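You operate a simulated robot arm through the tools that you are given. There is no shell and no other tool. Be economical: measure what you need, move in short steps, check, and stop when the job is done.

You run a simulated two-armed robot. Do the job below in one go: nothing can be reset, and whatever is moved stays where it is left.

JOB
Put the orange pad on the top of the white cabinet. Then turn the black knob on the steel rail to 1 bar. Then fetch the blue padlock and stand it on the top of the low grey cabinet. Then take the orange cloth from the top of the wooden bench and put it on the top of the white bench. Then open the second drawer from the top of the left blue cabinet, take the steel nut with a red band from the top of the wooden bench and leave it in the inside from the top of the second drawer of the left blue cabinet, then shut the drawer. Then put the orange tube from the top of the grey bench in the blue tray. The order counts. Set down upright: orange pad, blue padlock.
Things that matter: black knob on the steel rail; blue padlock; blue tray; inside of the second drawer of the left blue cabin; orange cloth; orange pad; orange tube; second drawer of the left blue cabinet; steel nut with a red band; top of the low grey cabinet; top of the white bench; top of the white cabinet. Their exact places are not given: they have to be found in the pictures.

It is judged by the outcome, as a careful person would: the job done as asked, and still so three seconds after it is handed in. It fails if anything else is knocked over, pushed out of place, dropped, spilled or broken. Flat cloth is picked up by pressing the open fingertips on it (5 to 10 N) and closing them slowly along it; thin cloth reads only 2 to 8 mm in the jaws.

ROBOT AND FRAMES
Two 7-joint arms with fingered hands on one trunk, on a base that drives. Base frame: it is fixed to the floor where the robot stands at the start and does not move with it; the origin is under the middle of the robot, x ahead of it, y to its left, z up; the surface under the hand at the start is at about z = 0.95. Lengths are in m, angles in rad, forces in N, time in s.
The left shoulder is at the start at [0.039, 0.104, 1.145], the right one opposite. With the tool pointing down near the work surface each hand reaches from about 0.26 to 0.58 m from the robot's upright axis, wherever it stands, measured 20 degrees to its own side. Places, roughly: black knob on the steel rail [0.6, -0.2, 1.1]; blue padlock (6x2x9 cm) [0.5, 1.1, 1]; blue tray (39x26x8 cm) [-3.5, 3.2, 0.8]; inside of the second drawer of the left blue cabin [3.6, 1.5, 0.7]; orange cloth (9x7x5 cm) [0.7, 3.8, 0.9]; orange pad (5x4x6 cm) [0.5, 0, 1]; orange tube (19x3x3 cm) [-3.5, 2.9, 0.8]; second drawer of the left blue cabinet [3.5, 1.5, 0.7]; steel nut with a red band (3x3x2 cm) [0.7, 4.4, 0.9]; top of the low grey cabinet [-1.6, 1.5, 0.3]; top of the white bench [-1.5, 2.9, 0.8]; top of the white cabinet [0.6, 1.9, 0.9]. Payload 2.4 kg a hand.
The tool frame of a hand sits at the grasp point between the pads (the TCP): z along the fingers, y along the line on which they close. The tips reach 0.017 m beyond it. The gripper opens to 0.088 m. The gripper's body begins 0.047 m behind the TCP. The gripper is a hand of 2 fingers: y runs from the thumb to the fingers, the wrist lies at [0, 0, -0.165] in the tool frame, and closing takes about 1.5 s.
Orientation is that of the tool frame in the base frame, as [roll, pitch, yaw] about the fixed x, y, z axes, in that order (R = Rz(yaw) Ry(pitch) Rx(roll)). With the fingers straight down and closing along the base's y, the tool's x points along the base's -x, its y along +y and its z along -z.

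CONTROLS
- The arms move only by the tool servo_tool. It takes "left_series", "right_series" or both (then of equal length, played together; a hand with none holds still); each is a list of rows, each a list of 2 entries, a list of its own where there are three numbers: the shift along the tool's x, y, z in m, then the turn, a rotation vector about the tool's x, y, z in degrees. In form: [[[dx, dy, dz], [ax, ay, az]], ...]. A call has 1 to 8 rows; each row is the pose to reach, as a shift and turn from the pose commanded when the call began, along the tool's axes at that moment. "left_gripper" and "right_gripper" are, for a hand that has rows, the closure, from 0 (fully open) to 1 (shut), set as the call begins (left out, the last holds). Rows are played at 5 a second. More than 0.05 m and 0.15 rad between two rows, or a gripper value outside its range, and nothing of the call is played. Where a pose cannot be reached the arm comes as near as it can. A force on the tool above 40 N (or 10 N above the force at the start of the call, whichever is more), or a blocked arm, ends the call early, and 0.2 s more pass. Each finger travels about 0.153 m/s and halts on what it meets, pressing with about 21 N; the grip force reading is that of the motor and also rises with nothing between the fingers. The clock runs only during rows and for 0.2 s after the last one: add rows that repeat a pose to give the fingers time. It gives the time, the measured TCP pose, the force on the tool (base axes), the opening and the grip force at its end, in the units of the frame above (readings bear some noise), with the torque about the TCP (base axes, N m) and any sound that the robot's microphone picked up.
- Cameras (640 x 400 px; columns grow to the right, rows downward): "scene" is now at [0.1024, -0.0323, 1.1028]; the picture's right is [-0.41, -0.91, 0.00], its down [0.21, -0.09, -0.97] and it looks along [0.89, -0.40, 0.23] (base axes); focal length 214 px, centre (320, 200). "left" rides on the left gripper at [-0.05, 0.003, -0.063] in its tool frame; the picture's right is [-0.06, -1.00, 0.00], its down [0.78, -0.05, -0.62] and it looks along [0.62, -0.04, 0.79] (tool axes); focal length 275 px, centre (320, 200). "right" rides on the right gripper at [0.05, 0.003, -0.064] in its tool frame; the picture's right is [-0.06, 1.00, 0.00], its down [-0.78, -0.05, -0.62] and it looks along [-0.62, -0.04, 0.79] (tool axes); focal length 275 px, centre (320, 200).
- snapshot(camera): a new picture of that camera. The clock stands still meanwhile.
- raise_lower(by): slides the trunk up (or, below 0, down) by that many m; the arms and the scene camera ride with it, the base frame stays. It gives what a move gives, with no picture.
- drive_base(legs): drives the robot by 1 to 6 legs, each [ahead, left, turn to the left] in m, m and rad, along the robot's own axes; the way and the turn of a leg run together, so that a leg with both is an arc; at most 1.5 m and 3.142 rad a leg. The arms and the cameras ride along, it lands a little off, and it stops where it bumps. It gives what a move gives.
- curl_fingers(finger1, thumb_bend, hand): sets how far each is bent, from 0 (flat) to 1 (curled in); at 0.3 the hand is open as for a grip, at 0.7 the pads meet at the TCP. One left out holds its place. A second passes; each finger stops where it meets its share of the squeeze, and holds until it gets a number again. A gripper value or a shape takes the hand back. It gives what a move gives, with no picture; readings hold the bend of each and the force on the fingers (four entries, about 0 where the hand has none), thumb and palm.
- hand_shape(shape, hand): the hand has 2 fingers and takes this shape, open, in about a second: jaw (thumb against the fingers, like two jaws); tri (thumb and two fingers); tip (a fingertip pinch); poke (one finger out to press); point (the index stretched); flat (the hand flat); cup (the hand cupped); fist (a fist). The gripper value then closes the fingers along that shape, each until it touches; the sizes above hold for jaw. It gives what a move gives, with no picture.
- pan_tilt(pan, tilt): turns the head with the scene camera to pan (to the left, within 1.047 rad either way) and tilt (down, from -0.506 to 1.204), counted from straight ahead of the robot. It gives what a move gives.
- pixel_to_xyz(camera, pixels): for up to 12 pixels [column, row] of the newest picture of that camera ("zoom" is the newest enlarged one), the place [x, y, z] in the base frame of the surface seen there, good to about 0.003 m. The clock stands still meanwhile.
- enlarge(camera, box): a new picture of the part [left, top, right, bottom] of that camera's present view, enlarged. The clock stands still meanwhile.
- job_done(): hands the job in; it is judged then, once.

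Keep the steps short. Do not move on a guess: measure, check each grasp and each placing, and mend mistakes. In all there are 131 turns and 162 pictures (those below and enlarged ones count). Leave the grippers open and the arms clear of the work at the hand-in unless told otherwise, and finish with a single line.

The tools are called by a JSON object that holds its "api" and its "payload". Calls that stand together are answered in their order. servo_tool: Moves the arms, as the interface text tells. Its arguments: {"type":"object","properties":{"left_series":{"type":"array","items":{"type":"array"}},"left_gripper":{"type":"number"},"right_series":{"type":"array","items":{"type":"array"}},"right_gripper":{"type":"number"}},"required":[]} The other tools are called the same way: raise_lower (by) slides the trunk up or down; hand_shape (shape, hand) gives the hand a shape; curl_fingers (finger1, thumb_bend, hand) moves the fingers one by one; drive_base (legs) drives the base; pan_tilt (pan, tilt) turns the head that bears the scene camera; snapshot (camera) takes a picture; pixel_to_xyz (camera, pixels) gives the place of the surface under pixels of a picture; enlarge (camera, box) takes an enlarged picture of a part of a camera's view; job_done () hands the job in.

At the start:

```text
time_s: 0.0
left_ee_pos: [0.3556, 0.0282, 1.2916]
left_orientation: [3.141, -0.001, -3.14]
left_contact_force: [0.4, 0.1, -0.3]
left_wrist_torque: [0.02, 0.0, 0.01]
left_opening: 0.0879
left_grip_force: 0.2
left_shape: jaw
left_bend: [0.3, 0.3]
left_finger forces: [0.1, 0.0, 0.0, 0.0, 0.1, 0.0]
right_ee_pos: [0.3832, -0.315, 1.1866]
right_orientation: [-3.141, 0.0, 3.14]
right_contact_force: [0.0, -0.3, -1.0]
right_wrist_torque: [-0.01, 0.0, 0.04]
right_opening: 0.0878
right_grip_force: 0.1
right_shape: jaw
right_bend: [0.3, 0.3]
right_finger forces: [0.1, 0.0, 0.0, 0.0, 0.0, 0.1]
trunk travel left (down, up): [-0.375, 0.475]
robot x, y, heading: [0.0008, -0.0024, -0.002]
head pan, tilt: [-0.572, -0.161]
```

scene: 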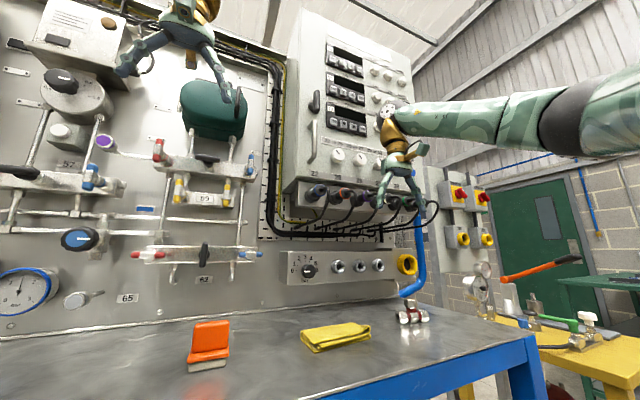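
right: 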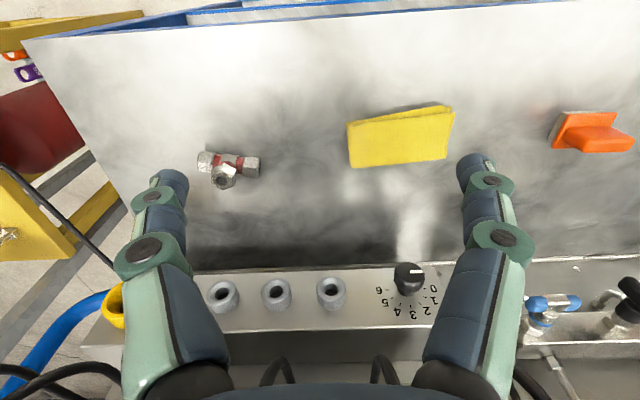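
left: 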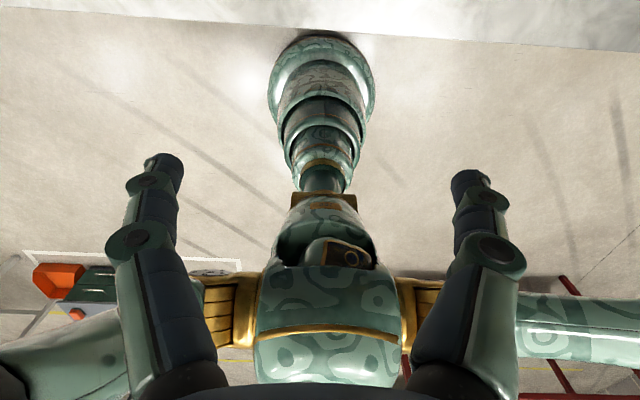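

I see the orange pad at scene (209,340) and the black knob at (310,268). I'll measure both and zoom in on them.

{"api": "pixel_to_xyz", "payload": {"camera": "scene", "pixels": [[210, 328], [208, 347], [207, 362], [195, 345], [227, 340], [310, 270], [300, 262], [335, 340], [412, 315]]}}

{"api": "enlarge", "payload": {"camera": "scene", "box": [160, 230, 400, 380]}}

{"api": "enlarge", "payload": {"camera": "right", "box": [340, 80, 640, 330]}}

{"api": "pan_tilt", "payload": {"pan": 0.9, "tilt": 0.3}}

```text
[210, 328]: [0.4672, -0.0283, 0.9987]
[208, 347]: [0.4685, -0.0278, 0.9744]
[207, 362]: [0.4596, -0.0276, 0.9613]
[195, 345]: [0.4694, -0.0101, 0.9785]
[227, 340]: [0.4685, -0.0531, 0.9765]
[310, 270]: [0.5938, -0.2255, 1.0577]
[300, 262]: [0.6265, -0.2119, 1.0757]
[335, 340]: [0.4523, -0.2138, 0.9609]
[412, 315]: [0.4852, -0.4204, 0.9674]
```

```text
2.67 times, centred on (280, 305) of scene
```

zoom: 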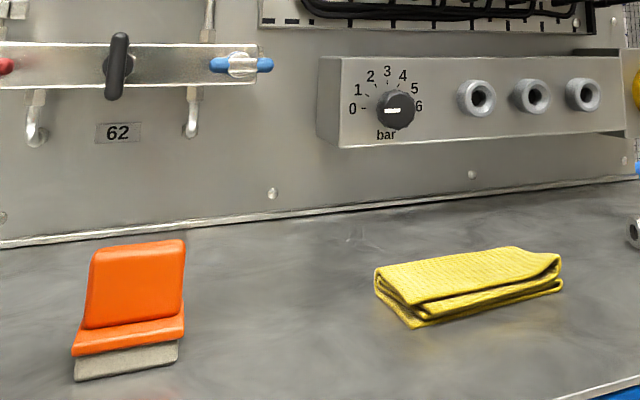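

```text
1.60 times, centred on (490, 205) of right
```

zoom: 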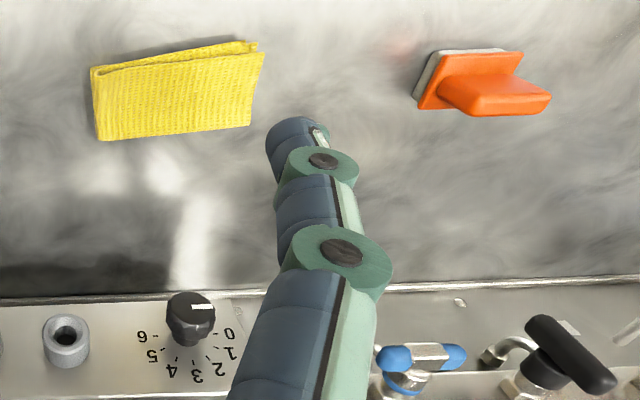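

```text
time_s: 1.6
left_ee_pos: [0.3549, 0.028, 1.2918]
left_orientation: [3.141, -0.002, 3.14]
left_contact_force: [0.0, 0.1, 1.6]
left_wrist_torque: [-0.02, 0.01, 0.04]
left_opening: 0.0879
left_grip_force: 0.0
left_shape: jaw
left_bend: [0.3, 0.3]
left_finger forces: [0.0, 0.0, 0.0, 0.0, 0.0, 0.1]
right_ee_pos: [0.3843, -0.3152, 1.1857]
right_orientation: [3.141, 0.001, 3.141]
right_contact_force: [0.4, 0.5, 0.3]
right_wrist_torque: [0.02, -0.02, 0.01]
right_opening: 0.088
right_grip_force: 0.1
right_shape: jaw
right_bend: [0.3, 0.3]
right_finger forces: [0.0, 0.0, 0.0, 0.0, 0.0, 0.0]
trunk travel left (down, up): [-0.375, 0.475]
robot x, y, heading: [-0.0009, -0.0029, -0.003]
head pan, tilt: [0.901, 0.3]
```

{"api": "snapshot", "payload": {"camera": "scene"}}

```text
156 pictures are left
```

scene: 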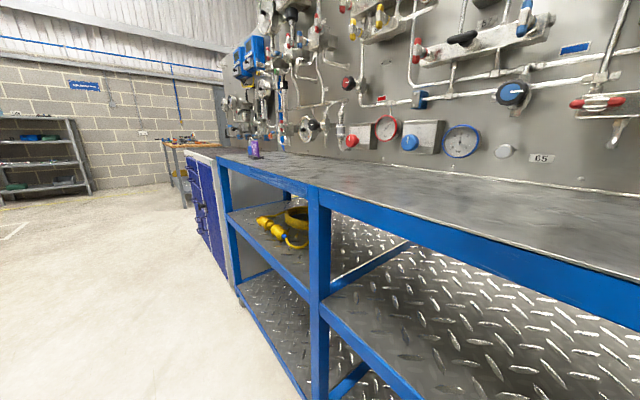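

Before grasping the pad I'll measure it from the right wrist camera, where the handle is at about (590,137).

{"api": "snapshot", "payload": {"camera": "right"}}

{"api": "pixel_to_xyz", "payload": {"camera": "right", "pixels": [[575, 132], [600, 130], [625, 138], [625, 149], [600, 150], [568, 145], [552, 145], [562, 115], [608, 115], [565, 135], [580, 118], [605, 145]]}}

{"api": "pan_tilt", "payload": {"pan": 0.0, "tilt": 0.4}}

{"api": "enlarge", "payload": {"camera": "scene", "box": [240, 150, 440, 275]}}

```text
155 pictures are left
```

right: 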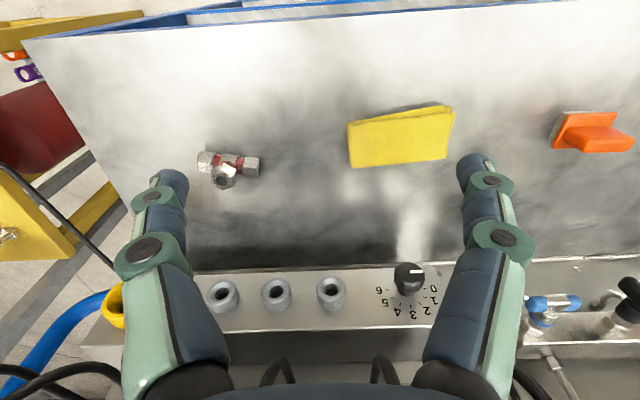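

```text
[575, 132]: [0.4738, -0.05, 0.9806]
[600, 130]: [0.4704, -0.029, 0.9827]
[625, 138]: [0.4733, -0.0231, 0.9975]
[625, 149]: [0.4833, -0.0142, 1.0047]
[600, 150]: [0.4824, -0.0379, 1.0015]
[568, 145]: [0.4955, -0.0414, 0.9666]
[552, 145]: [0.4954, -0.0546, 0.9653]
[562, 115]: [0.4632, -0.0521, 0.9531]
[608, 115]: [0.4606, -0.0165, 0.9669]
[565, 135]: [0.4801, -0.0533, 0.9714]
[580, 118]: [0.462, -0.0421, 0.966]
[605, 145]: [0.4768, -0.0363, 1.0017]
```

```text
time_s: 2.8
left_ee_pos: [0.3562, 0.0295, 1.2921]
left_orientation: [-3.141, 0.0, 3.142]
left_contact_force: [0.1, -0.3, 0.2]
left_wrist_torque: [-0.01, 0.02, -0.02]
left_opening: 0.0879
left_grip_force: 0.0
left_shape: jaw
left_bend: [0.3, 0.3]
left_finger forces: [0.0, 0.1, 0.0, 0.0, 0.0, 0.1]
right_ee_pos: [0.3833, -0.3149, 1.1858]
right_orientation: [3.141, -0.001, -3.141]
right_contact_force: [0.3, -0.2, 0.1]
right_wrist_torque: [-0.02, -0.02, 0.01]
right_opening: 0.0879
right_grip_force: 0.1
right_shape: jaw
right_bend: [0.3, 0.3]
right_finger forces: [0.1, 0.0, 0.0, 0.0, 0.0, 0.0]
trunk travel left (down, up): [-0.375, 0.475]
robot x, y, heading: [-0.0026, -0.0003, -0.004]
head pan, tilt: [0.0, 0.4]
```

```text
3.20 times, centred on (340, 212) of scene
```

zoom: 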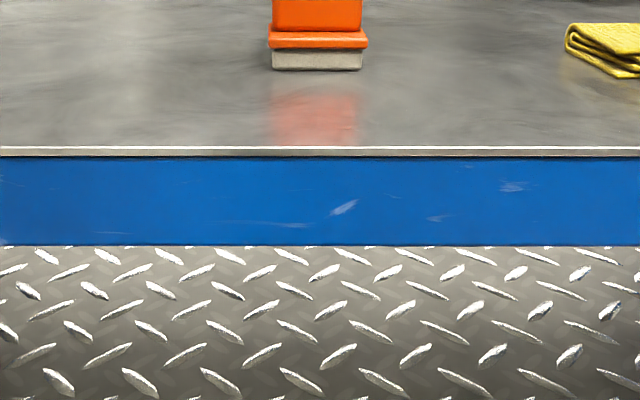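

The pad handle is centred near (0.477, -0.032), z 0.972–1.008, about 0.042 wide along y. I'll bring the left hand above it.

{"api": "servo_tool", "payload": {"left_series": [[[-0.03, -0.015, 0.03], [0, 0, 0]], [[-0.06, -0.03, 0.06], [0, 0, 0]], [[-0.09, -0.045, 0.095], [0, 0, 0]], [[-0.12, -0.062, 0.125], [0, 0, 0]], [[-0.12, -0.062, 0.165], [0, 0, 0]], [[-0.12, -0.062, 0.2], [0, 0, 0]], [[-0.12, -0.062, 0.22], [0, 0, 0]], [[-0.12, -0.062, 0.22], [0, 0, 0]]], "left_gripper": 0}}

{"api": "snapshot", "payload": {"camera": "left"}}

{"api": "snapshot", "payload": {"camera": "scene"}}

```text
time_s: 4.6
left_ee_pos: [0.4757, -0.0346, 1.0721]
left_orientation: [-3.141, 0.0, -3.14]
left_contact_force: [0.0, 0.2, 1.1]
left_wrist_torque: [-0.03, -0.05, -0.01]
left_opening: 0.0876
left_grip_force: 0.0
left_shape: jaw
left_bend: [0.3, 0.3]
left_finger forces: [0.0, 0.0, 0.1, 0.0, 0.0, 0.0]
right_ee_pos: [0.3826, -0.3151, 1.1869]
right_orientation: [3.14, 0.0, 3.141]
right_contact_force: [0.2, -0.2, 0.7]
right_wrist_torque: [0.01, -0.01, -0.01]
right_opening: 0.0878
right_grip_force: 0.2
right_shape: jaw
right_bend: [0.3, 0.3]
right_finger forces: [0.1, 0.0, 0.0, 0.0, 0.1, 0.0]
trunk travel left (down, up): [-0.375, 0.475]
robot x, y, heading: [0.0026, -0.0003, 0.002]
head pan, tilt: [0.0, 0.4]
```

```text
153 pictures are left
```

left: 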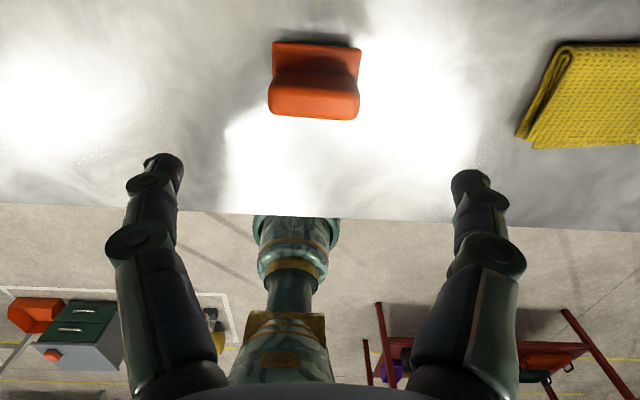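

```text
152 pictures are left
```

scene: 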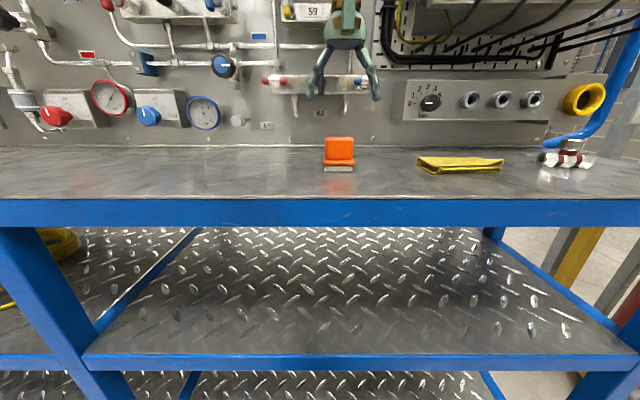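

The pad sits centred under the hand. I'll go down 0.08 and close.

{"api": "servo_tool", "payload": {"left_series": [[[0, 0.001, 0.03], [0, 0, 0]], [[0, 0.001, 0.06], [0, 0, 0]], [[0, 0.001, 0.081], [0, 0, 0]], [[0, 0.001, 0.081], [0, 0, 0]]]}}

{"api": "servo_tool", "payload": {"left_series": [[[0, 0, 0], [0, 0, 0]], [[0, 0, 0], [0, 0, 0]], [[0, 0, 0], [0, 0, 0]], [[0, 0, 0], [0, 0, 0]], [[0, 0, 0], [0, 0, 0]], [[0, 0, 0], [0, 0, 0]], [[0, 0, 0], [0, 0, 0]]], "left_gripper": 1}}

{"api": "servo_tool", "payload": {"left_series": [[[0, 0, -0.04], [0, 0, 0]], [[0, 0, -0.08], [0, 0, 0]], [[0, 0, -0.12], [0, 0, 0]], [[0, 0, -0.12], [0, 0, 0]]]}}

{"api": "snapshot", "payload": {"camera": "left"}}

```text
time_s: 5.6
left_ee_pos: [0.4757, -0.0326, 0.9913]
left_orientation: [-3.141, 0.0, -3.141]
left_contact_force: [0.2, 0.2, 0.2]
left_wrist_torque: [0.0, -0.03, 0.03]
left_opening: 0.088
left_grip_force: 0.1
left_shape: jaw
left_bend: [0.3, 0.3]
left_finger forces: [0.0, 0.1, 0.1, 0.0, 0.0, 0.1]
right_ee_pos: [0.3831, -0.3159, 1.1863]
right_orientation: [3.141, 0.002, 3.141]
right_contact_force: [0.2, 0.1, -0.2]
right_wrist_torque: [-0.03, 0.04, -0.01]
right_opening: 0.0882
right_grip_force: 0.1
right_shape: jaw
right_bend: [0.3, 0.3]
right_finger forces: [0.0, 0.0, 0.1, 0.0, 0.0, 0.0]
trunk travel left (down, up): [-0.375, 0.475]
robot x, y, heading: [-0.0029, -0.0001, 0.001]
head pan, tilt: [0.0, 0.4]
```

```text
time_s: 7.2
left_ee_pos: [0.4755, -0.0335, 0.9913]
left_orientation: [3.141, 0.001, -3.141]
left_contact_force: [-0.3, -0.1, -0.6]
left_wrist_torque: [0.02, 0.0, 0.01]
left_opening: 0.0396
left_grip_force: 21.4
left_shape: jaw
left_bend: [0.73, 0.7]
left_finger forces: [19.1, 0.0, 0.0, 0.1, 19.2, 0.0]
right_ee_pos: [0.3842, -0.3145, 1.1871]
right_orientation: [-3.141, 0.0, 3.142]
right_contact_force: [-0.4, 0.5, 0.6]
right_wrist_torque: [-0.02, 0.01, -0.03]
right_opening: 0.0879
right_grip_force: 0.1
right_shape: jaw
right_bend: [0.3, 0.3]
right_finger forces: [0.1, 0.0, 0.0, 0.0, 0.0, 0.0]
trunk travel left (down, up): [-0.375, 0.475]
robot x, y, heading: [-0.0006, -0.0026, -0.0]
head pan, tilt: [0.0, 0.4]
```

```text
time_s: 8.2
left_ee_pos: [0.4744, -0.0324, 1.1117]
left_orientation: [3.141, 0.001, -3.141]
left_contact_force: [-1.6, -0.6, -0.3]
left_wrist_torque: [0.03, 0.02, 0.01]
left_opening: 0.0393
left_grip_force: 20.8
left_shape: jaw
left_bend: [0.73, 0.7]
left_finger forces: [19.3, 0.0, 0.1, 0.0, 19.3, 0.0]
right_ee_pos: [0.3833, -0.3148, 1.1866]
right_orientation: [-3.141, 0.0, -3.141]
right_contact_force: [1.1, -0.2, 0.2]
right_wrist_torque: [0.0, 0.0, 0.03]
right_opening: 0.0879
right_grip_force: 0.0
right_shape: jaw
right_bend: [0.3, 0.3]
right_finger forces: [0.0, 0.1, 0.0, 0.1, 0.1, 0.1]
trunk travel left (down, up): [-0.375, 0.475]
robot x, y, heading: [0.0006, -0.0001, -0.003]
head pan, tilt: [0.0, 0.4]
```

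```text
151 pictures are left
```

left: 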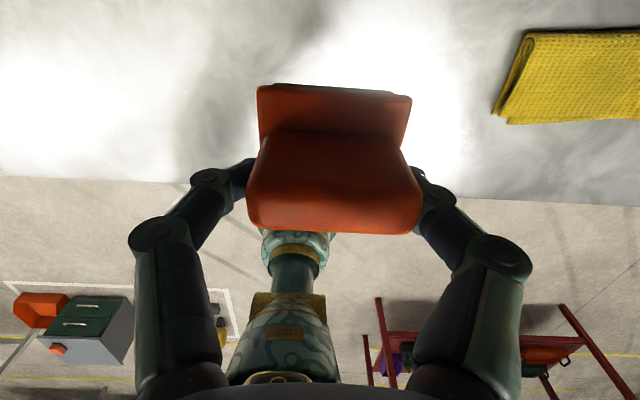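

The pad is held (0.039 m opening, about 21 N). I'll retract, back away, and drive left 1.8 m toward the white cabinet.

{"api": "servo_tool", "payload": {"left_series": [[[0.04, 0.01, -0.02], [0, 0, 0]], [[0.08, 0.03, -0.04], [0, 0, 0]], [[0.11, 0.06, -0.08], [0, 0, 0]], [[0.11, 0.1, -0.1], [0, 0, 0]], [[0.11, 0.13, -0.1], [0, 0, 0]]]}}

{"api": "drive_base", "payload": {"legs": [[-0.3, 0, 0], [0, 1.4, 0]]}}

{"api": "pan_tilt", "payload": {"pan": 0.5, "tilt": 0.4}}

{"api": "snapshot", "payload": {"camera": "scene"}}

```text
refused: row 3 steps farther than a row can; nothing moved
```

```text
time_s: 16.8
left_ee_pos: [0.1754, 1.3632, 1.1104]
left_orientation: [3.14, 0.0, -3.139]
left_contact_force: [-0.4, 0.1, -1.1]
left_wrist_torque: [-0.03, 0.0, 0.0]
left_opening: 0.0394
left_grip_force: 20.8
left_shape: jaw
left_bend: [0.73, 0.7]
left_finger forces: [19.3, 0.0, 0.0, 0.0, 19.3, 0.1]
right_ee_pos: [0.0842, 1.0792, 1.1876]
right_orientation: [-3.142, 0.0, -3.14]
right_contact_force: [-0.4, -0.4, -0.1]
right_wrist_torque: [0.0, 0.0, -0.03]
right_opening: 0.0877
right_grip_force: 0.1
right_shape: jaw
right_bend: [0.3, 0.3]
right_finger forces: [0.1, 0.0, 0.1, 0.1, 0.0, 0.0]
trunk travel left (down, up): [-0.375, 0.475]
robot x, y, heading: [-0.3003, 1.3916, 0.004]
head pan, tilt: [0.0, 0.4]
```

```text
time_s: 17.7
left_ee_pos: [0.1752, 1.3625, 1.1101]
left_orientation: [3.141, -0.001, -3.139]
left_contact_force: [-0.5, 0.6, -0.6]
left_wrist_torque: [-0.01, 0.03, 0.01]
left_opening: 0.0395
left_grip_force: 20.9
left_shape: jaw
left_bend: [0.73, 0.7]
left_finger forces: [19.2, 0.0, 0.0, 0.1, 19.4, 0.0]
right_ee_pos: [0.0846, 1.0787, 1.1869]
right_orientation: [-3.141, 0.001, -3.139]
right_contact_force: [0.2, 0.1, -0.4]
right_wrist_torque: [-0.02, -0.03, 0.0]
right_opening: 0.0879
right_grip_force: 0.1
right_shape: jaw
right_bend: [0.3, 0.3]
right_finger forces: [0.0, 0.1, 0.1, 0.0, 0.0, 0.1]
trunk travel left (down, up): [-0.375, 0.475]
robot x, y, heading: [-0.3015, 1.393, 0.003]
head pan, tilt: [0.499, 0.4]
```

```text
150 pictures are left
```

scene: 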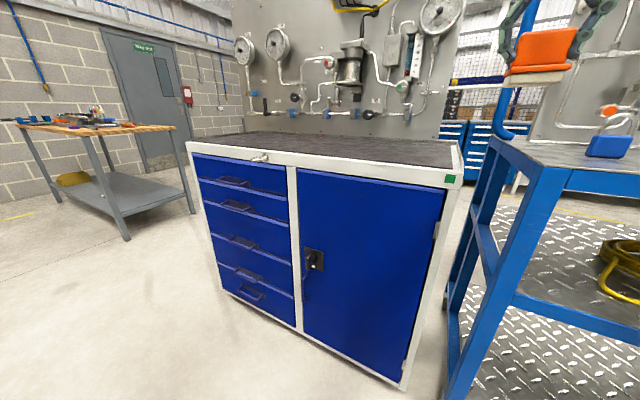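

The white cabinet's dark top is clear. I'll measure its top corners.

{"api": "pixel_to_xyz", "payload": {"camera": "scene", "pixels": [[300, 155], [350, 150], [400, 155], [190, 145], [455, 175], [450, 143], [340, 140], [610, 145]]}}

{"api": "enlarge", "payload": {"camera": "scene", "box": [520, 80, 640, 200]}}

```text
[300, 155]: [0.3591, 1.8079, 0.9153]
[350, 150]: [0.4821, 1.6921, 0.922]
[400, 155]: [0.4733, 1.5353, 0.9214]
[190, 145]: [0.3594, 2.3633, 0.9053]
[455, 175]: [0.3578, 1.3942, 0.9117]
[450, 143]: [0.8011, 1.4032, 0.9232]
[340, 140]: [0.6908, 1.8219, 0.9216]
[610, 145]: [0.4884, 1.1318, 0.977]
```

```text
3.33 times, centred on (580, 140) of scene
```

zoom: 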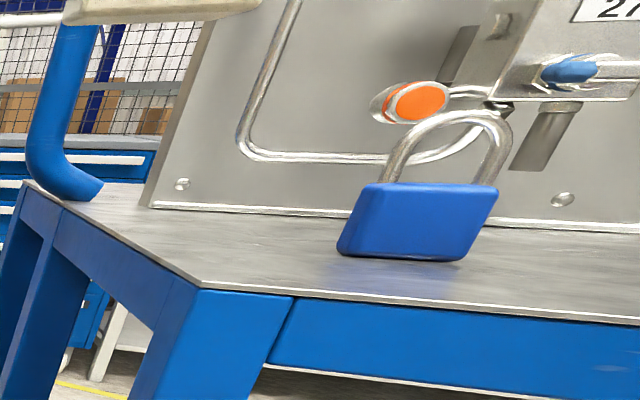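

Top is at z≈0.922, x from 0.36, y 1.39–2.37. I'll drive left 0.45 and ahead 0.3, with the hand already high enough.

{"api": "drive_base", "payload": {"legs": [[0, 0.45, 0], [0.3, 0, 0]]}}

{"api": "servo_tool", "payload": {"left_series": [[[-0.02, 0.02, 0.04], [0, 0, 0]], [[-0.04, 0.04, 0.08], [0, 0, 0]], [[-0.05, 0.04, 0.12], [0, 0, 0]], [[-0.05, 0.04, 0.13], [0, 0, 0]], [[-0.05, 0.04, 0.13], [0, 0, 0]]]}}

{"api": "snapshot", "payload": {"camera": "left"}}

{"api": "snapshot", "payload": {"camera": "scene"}}

```text
time_s: 22.1
left_ee_pos: [0.4706, 1.8145, 1.1102]
left_orientation: [3.14, -0.001, -3.139]
left_contact_force: [-0.1, 0.9, -0.7]
left_wrist_torque: [-0.02, 0.0, 0.0]
left_opening: 0.0394
left_grip_force: 21.6
left_shape: jaw
left_bend: [0.73, 0.7]
left_finger forces: [19.3, 0.0, 0.0, 0.0, 19.3, 0.0]
right_ee_pos: [0.3823, 1.5301, 1.1861]
right_orientation: [-3.141, 0.001, -3.139]
right_contact_force: [-0.6, -0.3, 0.1]
right_wrist_torque: [0.0, -0.03, -0.02]
right_opening: 0.0879
right_grip_force: 0.0
right_shape: jaw
right_bend: [0.3, 0.3]
right_finger forces: [0.0, 0.0, 0.0, 0.0, 0.0, 0.0]
trunk travel left (down, up): [-0.375, 0.475]
robot x, y, heading: [-0.0029, 1.8477, 0.005]
head pan, tilt: [0.499, 0.4]
```

```text
time_s: 23.3
left_ee_pos: [0.5208, 1.8534, 0.9805]
left_orientation: [3.141, -0.002, 3.141]
left_contact_force: [0.4, 0.3, -0.7]
left_wrist_torque: [0.0, 0.01, -0.02]
left_opening: 0.0394
left_grip_force: 20.8
left_shape: jaw
left_bend: [0.73, 0.7]
left_finger forces: [19.3, 0.0, 0.0, 0.0, 19.3, 0.0]
right_ee_pos: [0.3801, 1.5306, 1.1876]
right_orientation: [-3.142, 0.0, -3.14]
right_contact_force: [-0.2, -0.5, -0.5]
right_wrist_torque: [0.0, -0.03, 0.0]
right_opening: 0.0881
right_grip_force: 0.0
right_shape: jaw
right_bend: [0.3, 0.3]
right_finger forces: [0.0, 0.0, 0.0, 0.1, 0.0, 0.0]
trunk travel left (down, up): [-0.375, 0.475]
robot x, y, heading: [-0.003, 1.8409, 0.007]
head pan, tilt: [0.499, 0.4]
```

```text
148 pictures are left
```

left: 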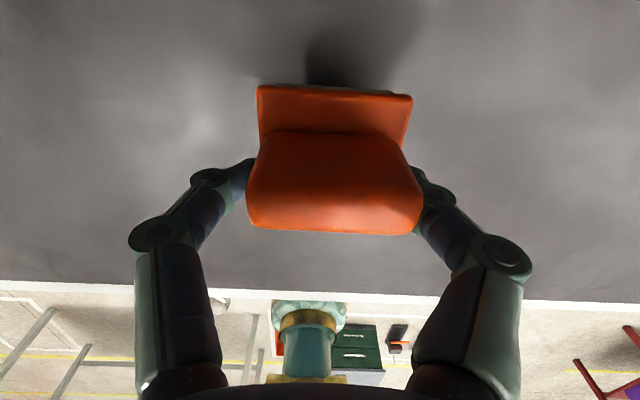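

```text
147 pictures are left
```

scene: 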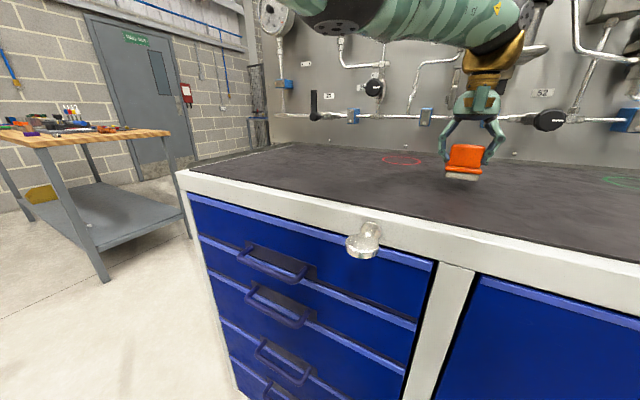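

Lower slowly 0.018 until the pad touches the top.

{"api": "servo_tool", "payload": {"left_series": [[[0, 0, 0.006], [0, 0, 0]], [[0, 0, 0.012], [0, 0, 0]], [[0, 0, 0.016], [0, 0, 0]], [[0, 0, 0.018], [0, 0, 0]], [[0, 0, 0.018], [0, 0, 0]]]}}

{"api": "enlarge", "payload": {"camera": "scene", "box": [400, 80, 560, 210]}}

```text
time_s: 24.5
left_ee_pos: [0.5224, 1.8541, 0.9627]
left_orientation: [3.141, 0.0, -3.139]
left_contact_force: [-0.4, -0.3, -0.8]
left_wrist_torque: [0.0, 0.0, 0.06]
left_opening: 0.0395
left_grip_force: 20.7
left_shape: jaw
left_bend: [0.73, 0.7]
left_finger forces: [19.4, 0.0, 0.0, 0.0, 19.3, 0.0]
right_ee_pos: [0.3817, 1.5295, 1.1871]
right_orientation: [3.14, 0.002, -3.139]
right_contact_force: [0.5, 0.2, 0.7]
right_wrist_torque: [-0.03, 0.01, -0.01]
right_opening: 0.0876
right_grip_force: 0.1
right_shape: jaw
right_bend: [0.3, 0.3]
right_finger forces: [0.0, 0.1, 0.0, 0.0, 0.0, 0.1]
trunk travel left (down, up): [-0.375, 0.475]
robot x, y, heading: [-0.0019, 1.8425, -0.003]
head pan, tilt: [0.499, 0.4]
```

```text
3.08 times, centred on (480, 145) of scene
```

zoom: 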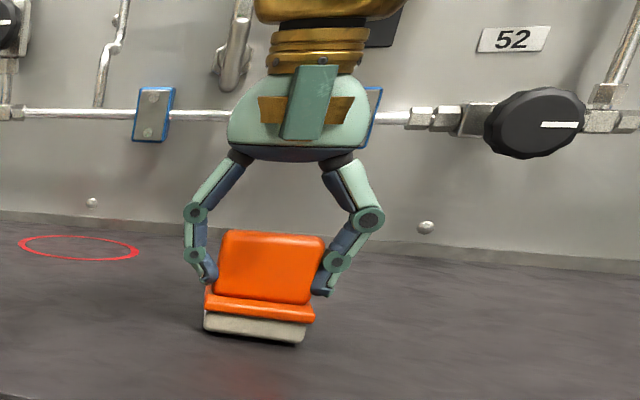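

{"api": "servo_tool", "payload": {"left_series": [[[0, 0, 0.002], [0, 0, 0]], [[0, 0, 0.004], [0, 0, 0]], [[0, 0, 0.005], [0, 0, 0]]]}}

```text
time_s: 25.3
left_ee_pos: [0.5217, 1.8549, 0.9598]
left_orientation: [-3.141, 0.002, -3.139]
left_contact_force: [1.3, -0.5, 11.2]
left_wrist_torque: [-0.11, -0.02, 0.0]
left_opening: 0.0392
left_grip_force: 20.8
left_shape: jaw
left_bend: [0.74, 0.7]
left_finger forces: [21.1, 0.0, 0.0, 0.0, 21.4, 0.1]
right_ee_pos: [0.3799, 1.5309, 1.1878]
right_orientation: [3.141, 0.0, -3.139]
right_contact_force: [0.0, 0.7, -0.1]
right_wrist_torque: [-0.01, 0.0, 0.02]
right_opening: 0.0879
right_grip_force: 0.1
right_shape: jaw
right_bend: [0.3, 0.3]
right_finger forces: [0.0, 0.0, 0.0, 0.0, 0.0, 0.0]
trunk travel left (down, up): [-0.375, 0.475]
robot x, y, heading: [-0.0065, 1.8447, 0.006]
head pan, tilt: [0.499, 0.4]
```

It's down (11 N up-force). I'll open slowly and lift away.

{"api": "servo_tool", "payload": {"left_series": [[[0, 0, -0.001], [0, 0, 0]], [[0, 0, -0.001], [0, 0, 0]], [[0, 0, -0.001], [0, 0, 0]], [[0, 0, -0.001], [0, 0, 0]], [[0, 0, -0.001], [0, 0, 0]]], "left_gripper": 0}}

{"api": "servo_tool", "payload": {"left_series": [[[0, 0, -0.04], [0, 0, 0]], [[0, 0, -0.08], [0, 0, 0]], [[0, 0, -0.12], [0, 0, 0]], [[0, 0, -0.16], [0, 0, 0]], [[0.04, 0, -0.18], [0, 0, 0]], [[0.08, 0, -0.19], [0, 0, 0]], [[0.11, 0, -0.2], [0, 0, 0]]]}}

{"api": "snapshot", "payload": {"camera": "scene"}}

```text
time_s: 26.5
left_ee_pos: [0.5225, 1.8538, 0.9583]
left_orientation: [3.142, 0.001, -3.139]
left_contact_force: [-0.5, -0.3, -0.2]
left_wrist_torque: [-0.05, -0.04, 0.01]
left_opening: 0.088
left_grip_force: 0.0
left_shape: jaw
left_bend: [0.3, 0.3]
left_finger forces: [0.1, 0.0, 0.1, 0.0, 0.0, 0.0]
right_ee_pos: [0.3802, 1.5302, 1.1864]
right_orientation: [3.14, 0.0, -3.14]
right_contact_force: [0.1, -0.3, 0.2]
right_wrist_torque: [0.0, -0.02, -0.01]
right_opening: 0.0877
right_grip_force: 0.1
right_shape: jaw
right_bend: [0.3, 0.3]
right_finger forces: [0.0, 0.0, 0.0, 0.1, 0.1, 0.0]
trunk travel left (down, up): [-0.375, 0.475]
robot x, y, heading: [-0.0039, 1.8458, 0.005]
head pan, tilt: [0.499, 0.4]
```

```text
time_s: 28.1
left_ee_pos: [0.4914, 1.8404, 1.1621]
left_orientation: [-3.14, -0.002, 3.141]
left_contact_force: [0.3, 0.6, -0.6]
left_wrist_torque: [0.01, -0.01, 0.01]
left_opening: 0.0879
left_grip_force: 0.0
left_shape: jaw
left_bend: [0.3, 0.3]
left_finger forces: [0.1, 0.0, 0.0, 0.1, 0.0, 0.0]
left hand out of reach, approached as far as the arm can: row 4, 5, 6, 7
right_ee_pos: [0.3807, 1.5306, 1.1862]
right_orientation: [3.141, -0.002, -3.14]
right_contact_force: [0.7, -0.1, 0.0]
right_wrist_torque: [-0.01, 0.0, 0.0]
right_opening: 0.0877
right_grip_force: 0.0
right_shape: jaw
right_bend: [0.3, 0.3]
right_finger forces: [0.0, 0.0, 0.0, 0.1, 0.1, 0.0]
trunk travel left (down, up): [-0.375, 0.475]
robot x, y, heading: [-0.0065, 1.8463, 0.004]
head pan, tilt: [0.499, 0.4]
```

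```text
145 pictures are left
```

scene: 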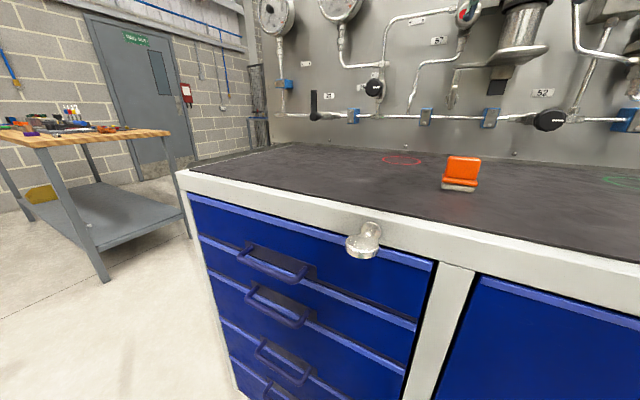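

The pad stands upright on the white cabinet. Now back to the knob: back off, drive right 1.85, ahead 0.3.

{"api": "drive_base", "payload": {"legs": [[-0.3, 0, 0], [0, -1.4, 0], [0, -0.48, 0], [0.25, 0, 0]]}}

{"api": "pan_tilt", "payload": {"pan": -0.35, "tilt": 0.1}}

{"api": "snapshot", "payload": {"camera": "scene"}}

{"api": "enlarge", "payload": {"camera": "scene", "box": [270, 170, 390, 245]}}

```text
time_s: 40.6
left_ee_pos: [0.4449, -0.0423, 1.1634]
left_orientation: [-3.14, -0.002, -3.141]
left_contact_force: [-0.1, 0.6, 0.3]
left_wrist_torque: [0.03, 0.01, 0.03]
left_opening: 0.0877
left_grip_force: 0.1
left_shape: jaw
left_bend: [0.3, 0.3]
left_finger forces: [0.0, 0.0, 0.1, 0.1, 0.0, 0.1]
right_ee_pos: [0.3351, -0.3505, 1.1856]
right_orientation: [-3.141, 0.0, -3.14]
right_contact_force: [1.2, -0.2, -0.6]
right_wrist_torque: [0.01, 0.01, 0.01]
right_opening: 0.0879
right_grip_force: 0.2
right_shape: jaw
right_bend: [0.3, 0.3]
right_finger forces: [0.0, 0.0, 0.0, 0.0, 0.0, 0.0]
trunk travel left (down, up): [-0.375, 0.475]
robot x, y, heading: [-0.0504, -0.0378, 0.0]
head pan, tilt: [0.499, 0.4]
```

```text
time_s: 41.7
left_ee_pos: [0.4439, -0.0422, 1.1629]
left_orientation: [3.141, -0.001, -3.139]
left_contact_force: [0.1, -0.1, -0.5]
left_wrist_torque: [-0.01, -0.01, -0.02]
left_opening: 0.0878
left_grip_force: 0.0
left_shape: jaw
left_bend: [0.3, 0.3]
left_finger forces: [0.0, 0.1, 0.0, 0.0, 0.0, 0.0]
right_ee_pos: [0.3329, -0.3504, 1.1869]
right_orientation: [3.141, 0.0, -3.141]
right_contact_force: [0.4, -0.8, -0.4]
right_wrist_torque: [-0.01, -0.01, 0.03]
right_opening: 0.0878
right_grip_force: 0.0
right_shape: jaw
right_bend: [0.3, 0.3]
right_finger forces: [0.1, 0.1, 0.0, 0.0, 0.0, 0.0]
trunk travel left (down, up): [-0.375, 0.475]
robot x, y, heading: [-0.0491, -0.038, 0.001]
head pan, tilt: [-0.351, 0.099]
```

```text
144 pictures are left
```

scene: 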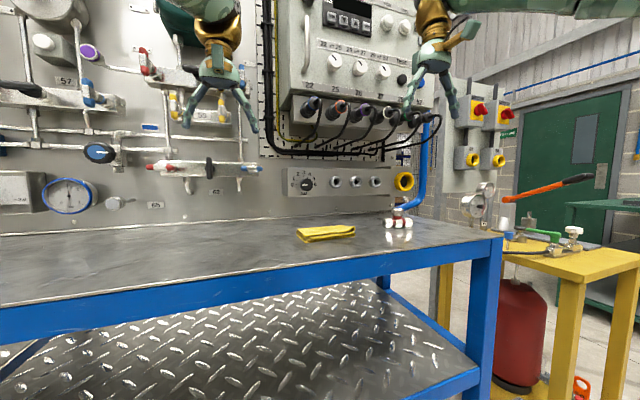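

```text
5.33 times, centred on (330, 208) of scene
```

zoom: 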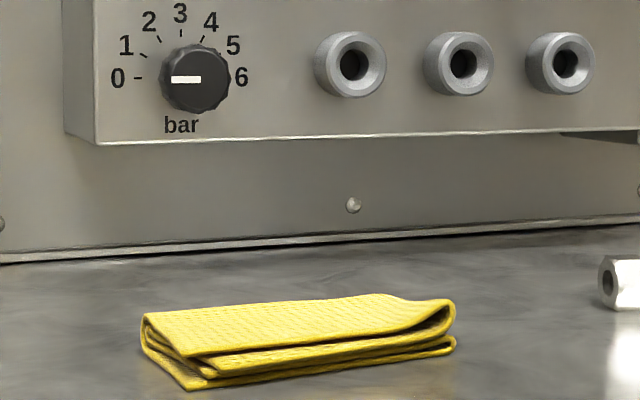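

The knob's white mark points left at 0; the 1 tick is 30° clockwise from it. I'll measure the knob and the rail face.

{"api": "pixel_to_xyz", "payload": {"camera": "zoom", "pixels": [[195, 70], [185, 80], [215, 80], [195, 58], [195, 98], [225, 78], [110, 30], [110, 120], [270, 30], [270, 120], [138, 78], [181, 33]]}}

{"api": "snapshot", "payload": {"camera": "right"}}

```text
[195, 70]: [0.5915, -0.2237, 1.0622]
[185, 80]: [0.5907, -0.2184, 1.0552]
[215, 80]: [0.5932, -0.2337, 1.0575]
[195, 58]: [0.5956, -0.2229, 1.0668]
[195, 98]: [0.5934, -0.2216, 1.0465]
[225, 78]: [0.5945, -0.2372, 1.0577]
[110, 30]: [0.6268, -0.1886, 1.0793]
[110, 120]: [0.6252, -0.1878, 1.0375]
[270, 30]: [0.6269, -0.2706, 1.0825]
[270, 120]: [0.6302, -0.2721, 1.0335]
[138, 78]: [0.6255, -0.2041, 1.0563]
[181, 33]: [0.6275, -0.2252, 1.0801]
```

```text
142 pictures are left
```

right: 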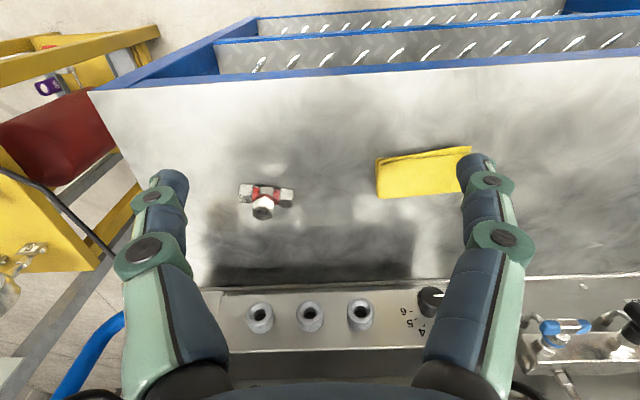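

Knob axis at (y -0.2255, z 1.057), face x 0.591, rail face 0.626. I'll tip the right hand to point ahead while moving toward the front of the knob, and move the left hand aside.

{"api": "servo_tool", "payload": {"right_series": [[[-0.017, 0.014, 0.008], [0, -8, 0]], [[-0.034, 0.028, 0.016], [0, -16, 0]], [[-0.051, 0.042, 0.024], [0, -24, 0]], [[-0.068, 0.056, 0.032], [0, -32, 0]], [[-0.085, 0.07, 0.04], [0, -40, 0]], [[-0.102, 0.084, 0.048], [0, -48, 0]], [[-0.12, 0.098, 0.056], [0, -56, 0]], [[-0.137, 0.11, 0.067], [0, -64, 0]]], "right_gripper": 0, "left_series": [[[0, 0.02, 0], [0, 0, 0]], [[0, 0.04, 0], [0, 0, 0]], [[0, 0.06, 0], [0, 0, 0]], [[0, 0.08, 0], [0, 0, 0]], [[0, 0.1, 0], [0, 0, 0]], [[0, 0.12, 0], [0, 0, 0]], [[0, 0.14, 0], [0, 0, 0]], [[0, 0.16, 0], [0, 0, 0]]]}}

```text
time_s: 43.5
left_ee_pos: [0.4707, 0.1172, 1.1726]
left_orientation: [3.141, -0.002, -3.141]
left_contact_force: [-0.1, 0.8, -0.3]
left_wrist_torque: [0.02, 0.01, 0.02]
left_opening: 0.0879
left_grip_force: 0.2
left_shape: jaw
left_bend: [0.3, 0.3]
left_finger forces: [0.1, 0.0, 0.1, 0.1, 0.0, 0.0]
left hand out of reach, approached as far as the arm can: row 1, 2, 3, 4, 5, 6, 7, 8
right_ee_pos: [0.4713, -0.2405, 1.1207]
right_orientation: [3.14, 1.12, -3.139]
right_contact_force: [-0.4, 0.6, 0.4]
right_wrist_torque: [0.0, -0.03, 0.02]
right_opening: 0.0877
right_grip_force: 0.0
right_shape: jaw
right_bend: [0.3, 0.3]
right_finger forces: [0.0, 0.1, 0.1, 0.1, 0.0, 0.0]
trunk travel left (down, up): [-0.375, 0.475]
robot x, y, heading: [-0.0479, -0.034, 0.001]
head pan, tilt: [-0.351, 0.099]
```

Finish the turn (26° more) and line up at x=0.52 in front of the knob.

{"api": "servo_tool", "payload": {"right_series": [[[0.009, 0.004, 0.018], [0, -6.5, 0]], [[0.018, 0.008, 0.036], [0, -13, 0]], [[0.027, 0.012, 0.054], [0, -19.5, 0]], [[0.036, 0.015, 0.072], [0, -26, 0]], [[0.036, 0.015, 0.072], [0, -26, 0]]]}}

{"api": "snapshot", "payload": {"camera": "right"}}

{"api": "snapshot", "payload": {"camera": "scene"}}

```text
time_s: 44.7
left_ee_pos: [0.4714, 0.1165, 1.1743]
left_orientation: [-3.141, -0.004, -3.141]
left_contact_force: [-0.1, -1.3, 0.3]
left_wrist_torque: [0.03, 0.02, 0.01]
left_opening: 0.088
left_grip_force: 0.0
left_shape: jaw
left_bend: [0.3, 0.3]
left_finger forces: [0.0, 0.1, 0.0, 0.1, 0.0, 0.1]
right_ee_pos: [0.5105, -0.2792, 1.0979]
right_orientation: [-0.384, 1.552, -0.351]
right_contact_force: [0.3, -1.2, 0.3]
right_wrist_torque: [0.0, 0.02, 0.0]
right_opening: 0.088
right_grip_force: 0.0
right_shape: jaw
right_bend: [0.3, 0.3]
right_finger forces: [0.0, 0.1, 0.0, 0.1, 0.1, 0.0]
right hand out of reach, approached as far as the arm can: row 2, 3, 4
trunk travel left (down, up): [-0.375, 0.475]
robot x, y, heading: [-0.05, -0.0321, 0.0]
head pan, tilt: [-0.351, 0.099]
```

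```text
141 pictures are left
```

right: 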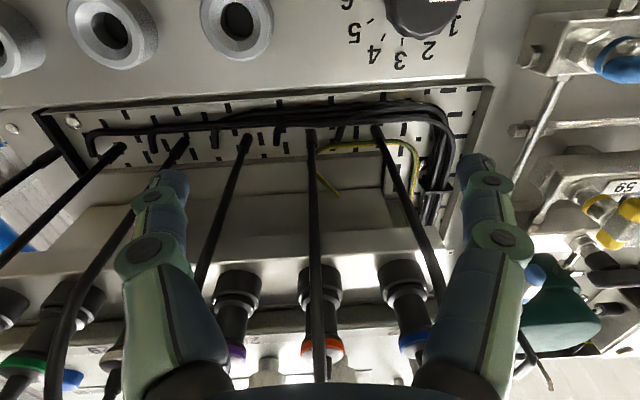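

```text
140 pictures are left
```

scene: 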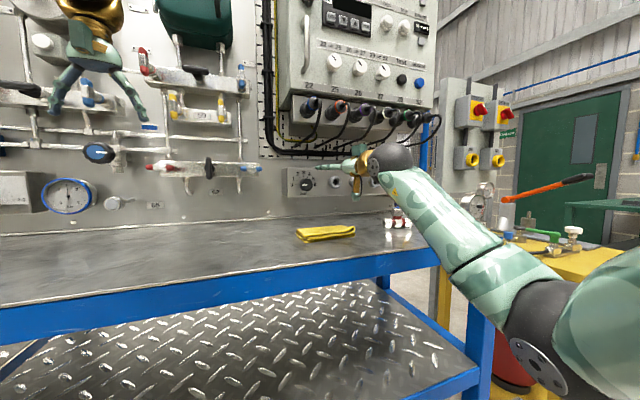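

The target was too close to the body for the right arm. I'll back the base 0.1 and re-send a hold to see the pose.

{"api": "drive_base", "payload": {"legs": [[-0.1, 0, 0]]}}

{"api": "servo_tool", "payload": {"right_series": [[[0, 0, 0.04], [0, 0, 0]], [[0, 0, 0.08], [0, 0, 0]], [[0, 0, 0.08], [0, 0, 0]]]}}

```text
time_s: 45.9
left_ee_pos: [0.3699, 0.1176, 1.1743]
left_orientation: [-3.14, -0.003, -3.139]
left_contact_force: [-0.1, 0.6, -0.7]
left_wrist_torque: [0.05, 0.0, -0.03]
left_opening: 0.0878
left_grip_force: 0.1
left_shape: jaw
left_bend: [0.3, 0.3]
left_finger forces: [0.0, 0.0, 0.1, 0.0, 0.0, 0.0]
right_ee_pos: [0.411, -0.2797, 1.0985]
right_orientation: [-0.372, 1.552, -0.337]
right_contact_force: [0.5, -0.2, 0.0]
right_wrist_torque: [-0.02, 0.03, 0.04]
right_opening: 0.0879
right_grip_force: 0.1
right_shape: jaw
right_bend: [0.3, 0.3]
right_finger forces: [0.1, 0.0, 0.1, 0.0, 0.0, 0.0]
trunk travel left (down, up): [-0.375, 0.475]
robot x, y, heading: [-0.151, -0.037, 0.003]
head pan, tilt: [-0.351, 0.099]
```

```text
time_s: 46.7
left_ee_pos: [0.3717, 0.1175, 1.1728]
left_orientation: [-3.139, -0.003, -3.14]
left_contact_force: [0.0, 0.1, 0.3]
left_wrist_torque: [0.0, 0.01, 0.0]
left_opening: 0.0879
left_grip_force: 0.1
left_shape: jaw
left_bend: [0.3, 0.3]
left_finger forces: [0.0, 0.0, 0.0, 0.0, 0.0, 0.1]
right_ee_pos: [0.4913, -0.2759, 1.0981]
right_orientation: [-0.396, 1.552, -0.358]
right_contact_force: [0.0, -0.2, -0.2]
right_wrist_torque: [0.03, 0.0, 0.0]
right_opening: 0.0881
right_grip_force: 0.0
right_shape: jaw
right_bend: [0.3, 0.3]
right_finger forces: [0.0, 0.0, 0.1, 0.0, 0.0, 0.1]
trunk travel left (down, up): [-0.375, 0.475]
robot x, y, heading: [-0.1494, -0.0358, 0.005]
head pan, tilt: [-0.351, 0.099]
```

Now the base gives more room. Shift to the knob axis: +0.05 in y, -0.041 in z.

{"api": "servo_tool", "payload": {"right_series": [[[0.02, 0.025, 0], [0, 0, 0]], [[0.041, 0.05, 0], [0, 0, 0]], [[0.041, 0.05, 0], [0, 0, 0]]]}}

{"api": "snapshot", "payload": {"camera": "right"}}

```text
time_s: 47.5
left_ee_pos: [0.3731, 0.1178, 1.1736]
left_orientation: [-3.14, -0.004, -3.14]
left_contact_force: [0.4, -0.8, 0.0]
left_wrist_torque: [-0.05, -0.03, -0.01]
left_opening: 0.0879
left_grip_force: 0.0
left_shape: jaw
left_bend: [0.3, 0.3]
left_finger forces: [0.0, 0.1, 0.0, 0.0, 0.0, 0.1]
right_ee_pos: [0.4898, -0.2261, 1.0565]
right_orientation: [-0.41, 1.553, -0.374]
right_contact_force: [0.3, -0.2, -0.8]
right_wrist_torque: [-0.01, 0.0, 0.02]
right_opening: 0.0881
right_grip_force: 0.0
right_shape: jaw
right_bend: [0.3, 0.3]
right_finger forces: [0.0, 0.1, 0.0, 0.0, 0.0, 0.0]
trunk travel left (down, up): [-0.375, 0.475]
robot x, y, heading: [-0.1505, -0.0308, 0.003]
head pan, tilt: [-0.351, 0.099]
```

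```text
139 pictures are left
```

right: 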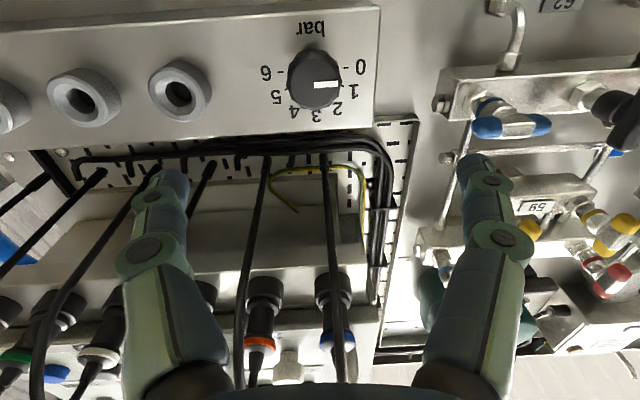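

Knob is centred ahead. Advance 0.113 to straddle it, then close.

{"api": "servo_tool", "payload": {"right_series": [[[0, 0, 0.04], [0, 0, 0]], [[0, 0, 0.08], [0, 0, 0]], [[0, 0, 0.1], [0, 0, 0]], [[0, 0, 0.113], [0, 0, 0]], [[0, 0, 0.113], [0, 0, 0]]]}}

{"api": "snapshot", "payload": {"camera": "right"}}

```text
time_s: 48.7
left_ee_pos: [0.3732, 0.1165, 1.1736]
left_orientation: [3.139, -0.003, -3.14]
left_contact_force: [0.5, -0.2, 0.1]
left_wrist_torque: [-0.02, 0.0, 0.02]
left_opening: 0.0881
left_grip_force: 0.1
left_shape: jaw
left_bend: [0.3, 0.3]
left_finger forces: [0.0, 0.0, 0.0, 0.0, 0.1, 0.1]
right_ee_pos: [0.5646, -0.2214, 1.0589]
right_orientation: [-0.332, 1.551, -0.292]
right_contact_force: [0.0, -0.5, 0.2]
right_wrist_torque: [-0.01, -0.01, 0.04]
right_opening: 0.0879
right_grip_force: 0.1
right_shape: jaw
right_bend: [0.3, 0.3]
right_finger forces: [0.0, 0.1, 0.0, 0.0, 0.0, 0.1]
right hand out of reach, approached as far as the arm can: row 2, 3, 4, 5
trunk travel left (down, up): [-0.375, 0.475]
robot x, y, heading: [-0.151, -0.0378, -0.0]
head pan, tilt: [-0.351, 0.099]
```

```text
138 pictures are left
```

right: 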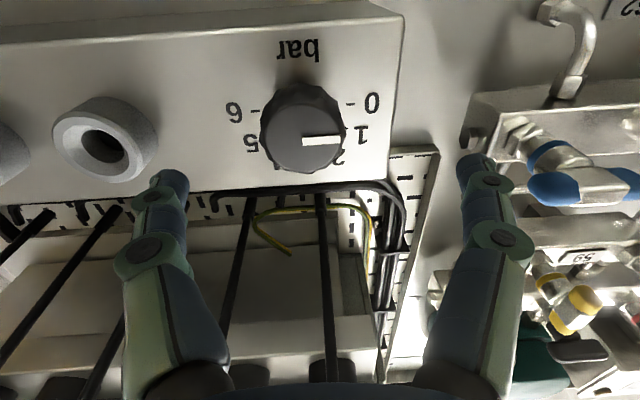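

Out of arm reach at x 0.565; I'll creep the base ahead 0.035.

{"api": "drive_base", "payload": {"legs": [[0.035, 0, 0]]}}

{"api": "servo_tool", "payload": {"right_series": [[[0.001, -0.002, 0], [0, 0, 0]], [[0.002, -0.004, 0.0], [0, 0, 0]]]}}

{"api": "snapshot", "payload": {"camera": "right"}}

```text
time_s: 49.5
left_ee_pos: [0.4078, 0.1179, 1.1728]
left_orientation: [3.141, -0.003, -3.139]
left_contact_force: [0.0, -0.7, -0.2]
left_wrist_torque: [-0.02, 0.01, 0.04]
left_opening: 0.0881
left_grip_force: 0.1
left_shape: jaw
left_bend: [0.3, 0.3]
left_finger forces: [0.0, 0.0, 0.1, 0.0, 0.0, 0.0]
right_ee_pos: [0.6009, -0.2205, 1.0603]
right_orientation: [-0.319, 1.553, -0.276]
right_contact_force: [-1.2, 1.0, 0.0]
right_wrist_torque: [0.01, -0.01, 0.01]
right_opening: 0.0881
right_grip_force: 0.0
right_shape: jaw
right_bend: [0.3, 0.3]
right_finger forces: [0.0, 0.1, 0.0, 0.1, 0.1, 0.1]
trunk travel left (down, up): [-0.375, 0.475]
robot x, y, heading: [-0.114, -0.0388, 0.001]
head pan, tilt: [-0.351, 0.099]
```

```text
time_s: 50.1
left_ee_pos: [0.4078, 0.1182, 1.1741]
left_orientation: [-3.141, -0.004, 3.142]
left_contact_force: [-0.5, -0.3, -0.1]
left_wrist_torque: [-0.02, 0.01, 0.02]
left_opening: 0.0882
left_grip_force: 0.1
left_shape: jaw
left_bend: [0.3, 0.3]
left_finger forces: [0.0, 0.2, 0.1, 0.0, 0.0, 0.0]
right_ee_pos: [0.5997, -0.2252, 1.0573]
right_orientation: [-0.337, 1.552, -0.296]
right_contact_force: [-0.1, 0.9, -0.6]
right_wrist_torque: [-0.02, 0.0, 0.03]
right_opening: 0.0882
right_grip_force: 0.0
right_shape: jaw
right_bend: [0.3, 0.3]
right_finger forces: [0.1, 0.1, 0.0, 0.0, 0.0, 0.1]
trunk travel left (down, up): [-0.375, 0.475]
robot x, y, heading: [-0.1157, -0.0328, -0.001]
head pan, tilt: [-0.351, 0.099]
```

```text
137 pictures are left
```

right: 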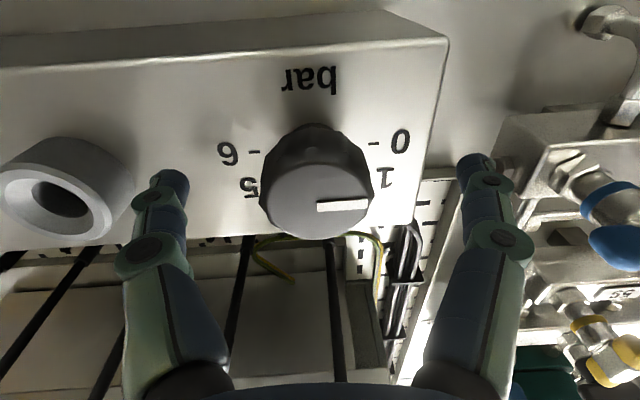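

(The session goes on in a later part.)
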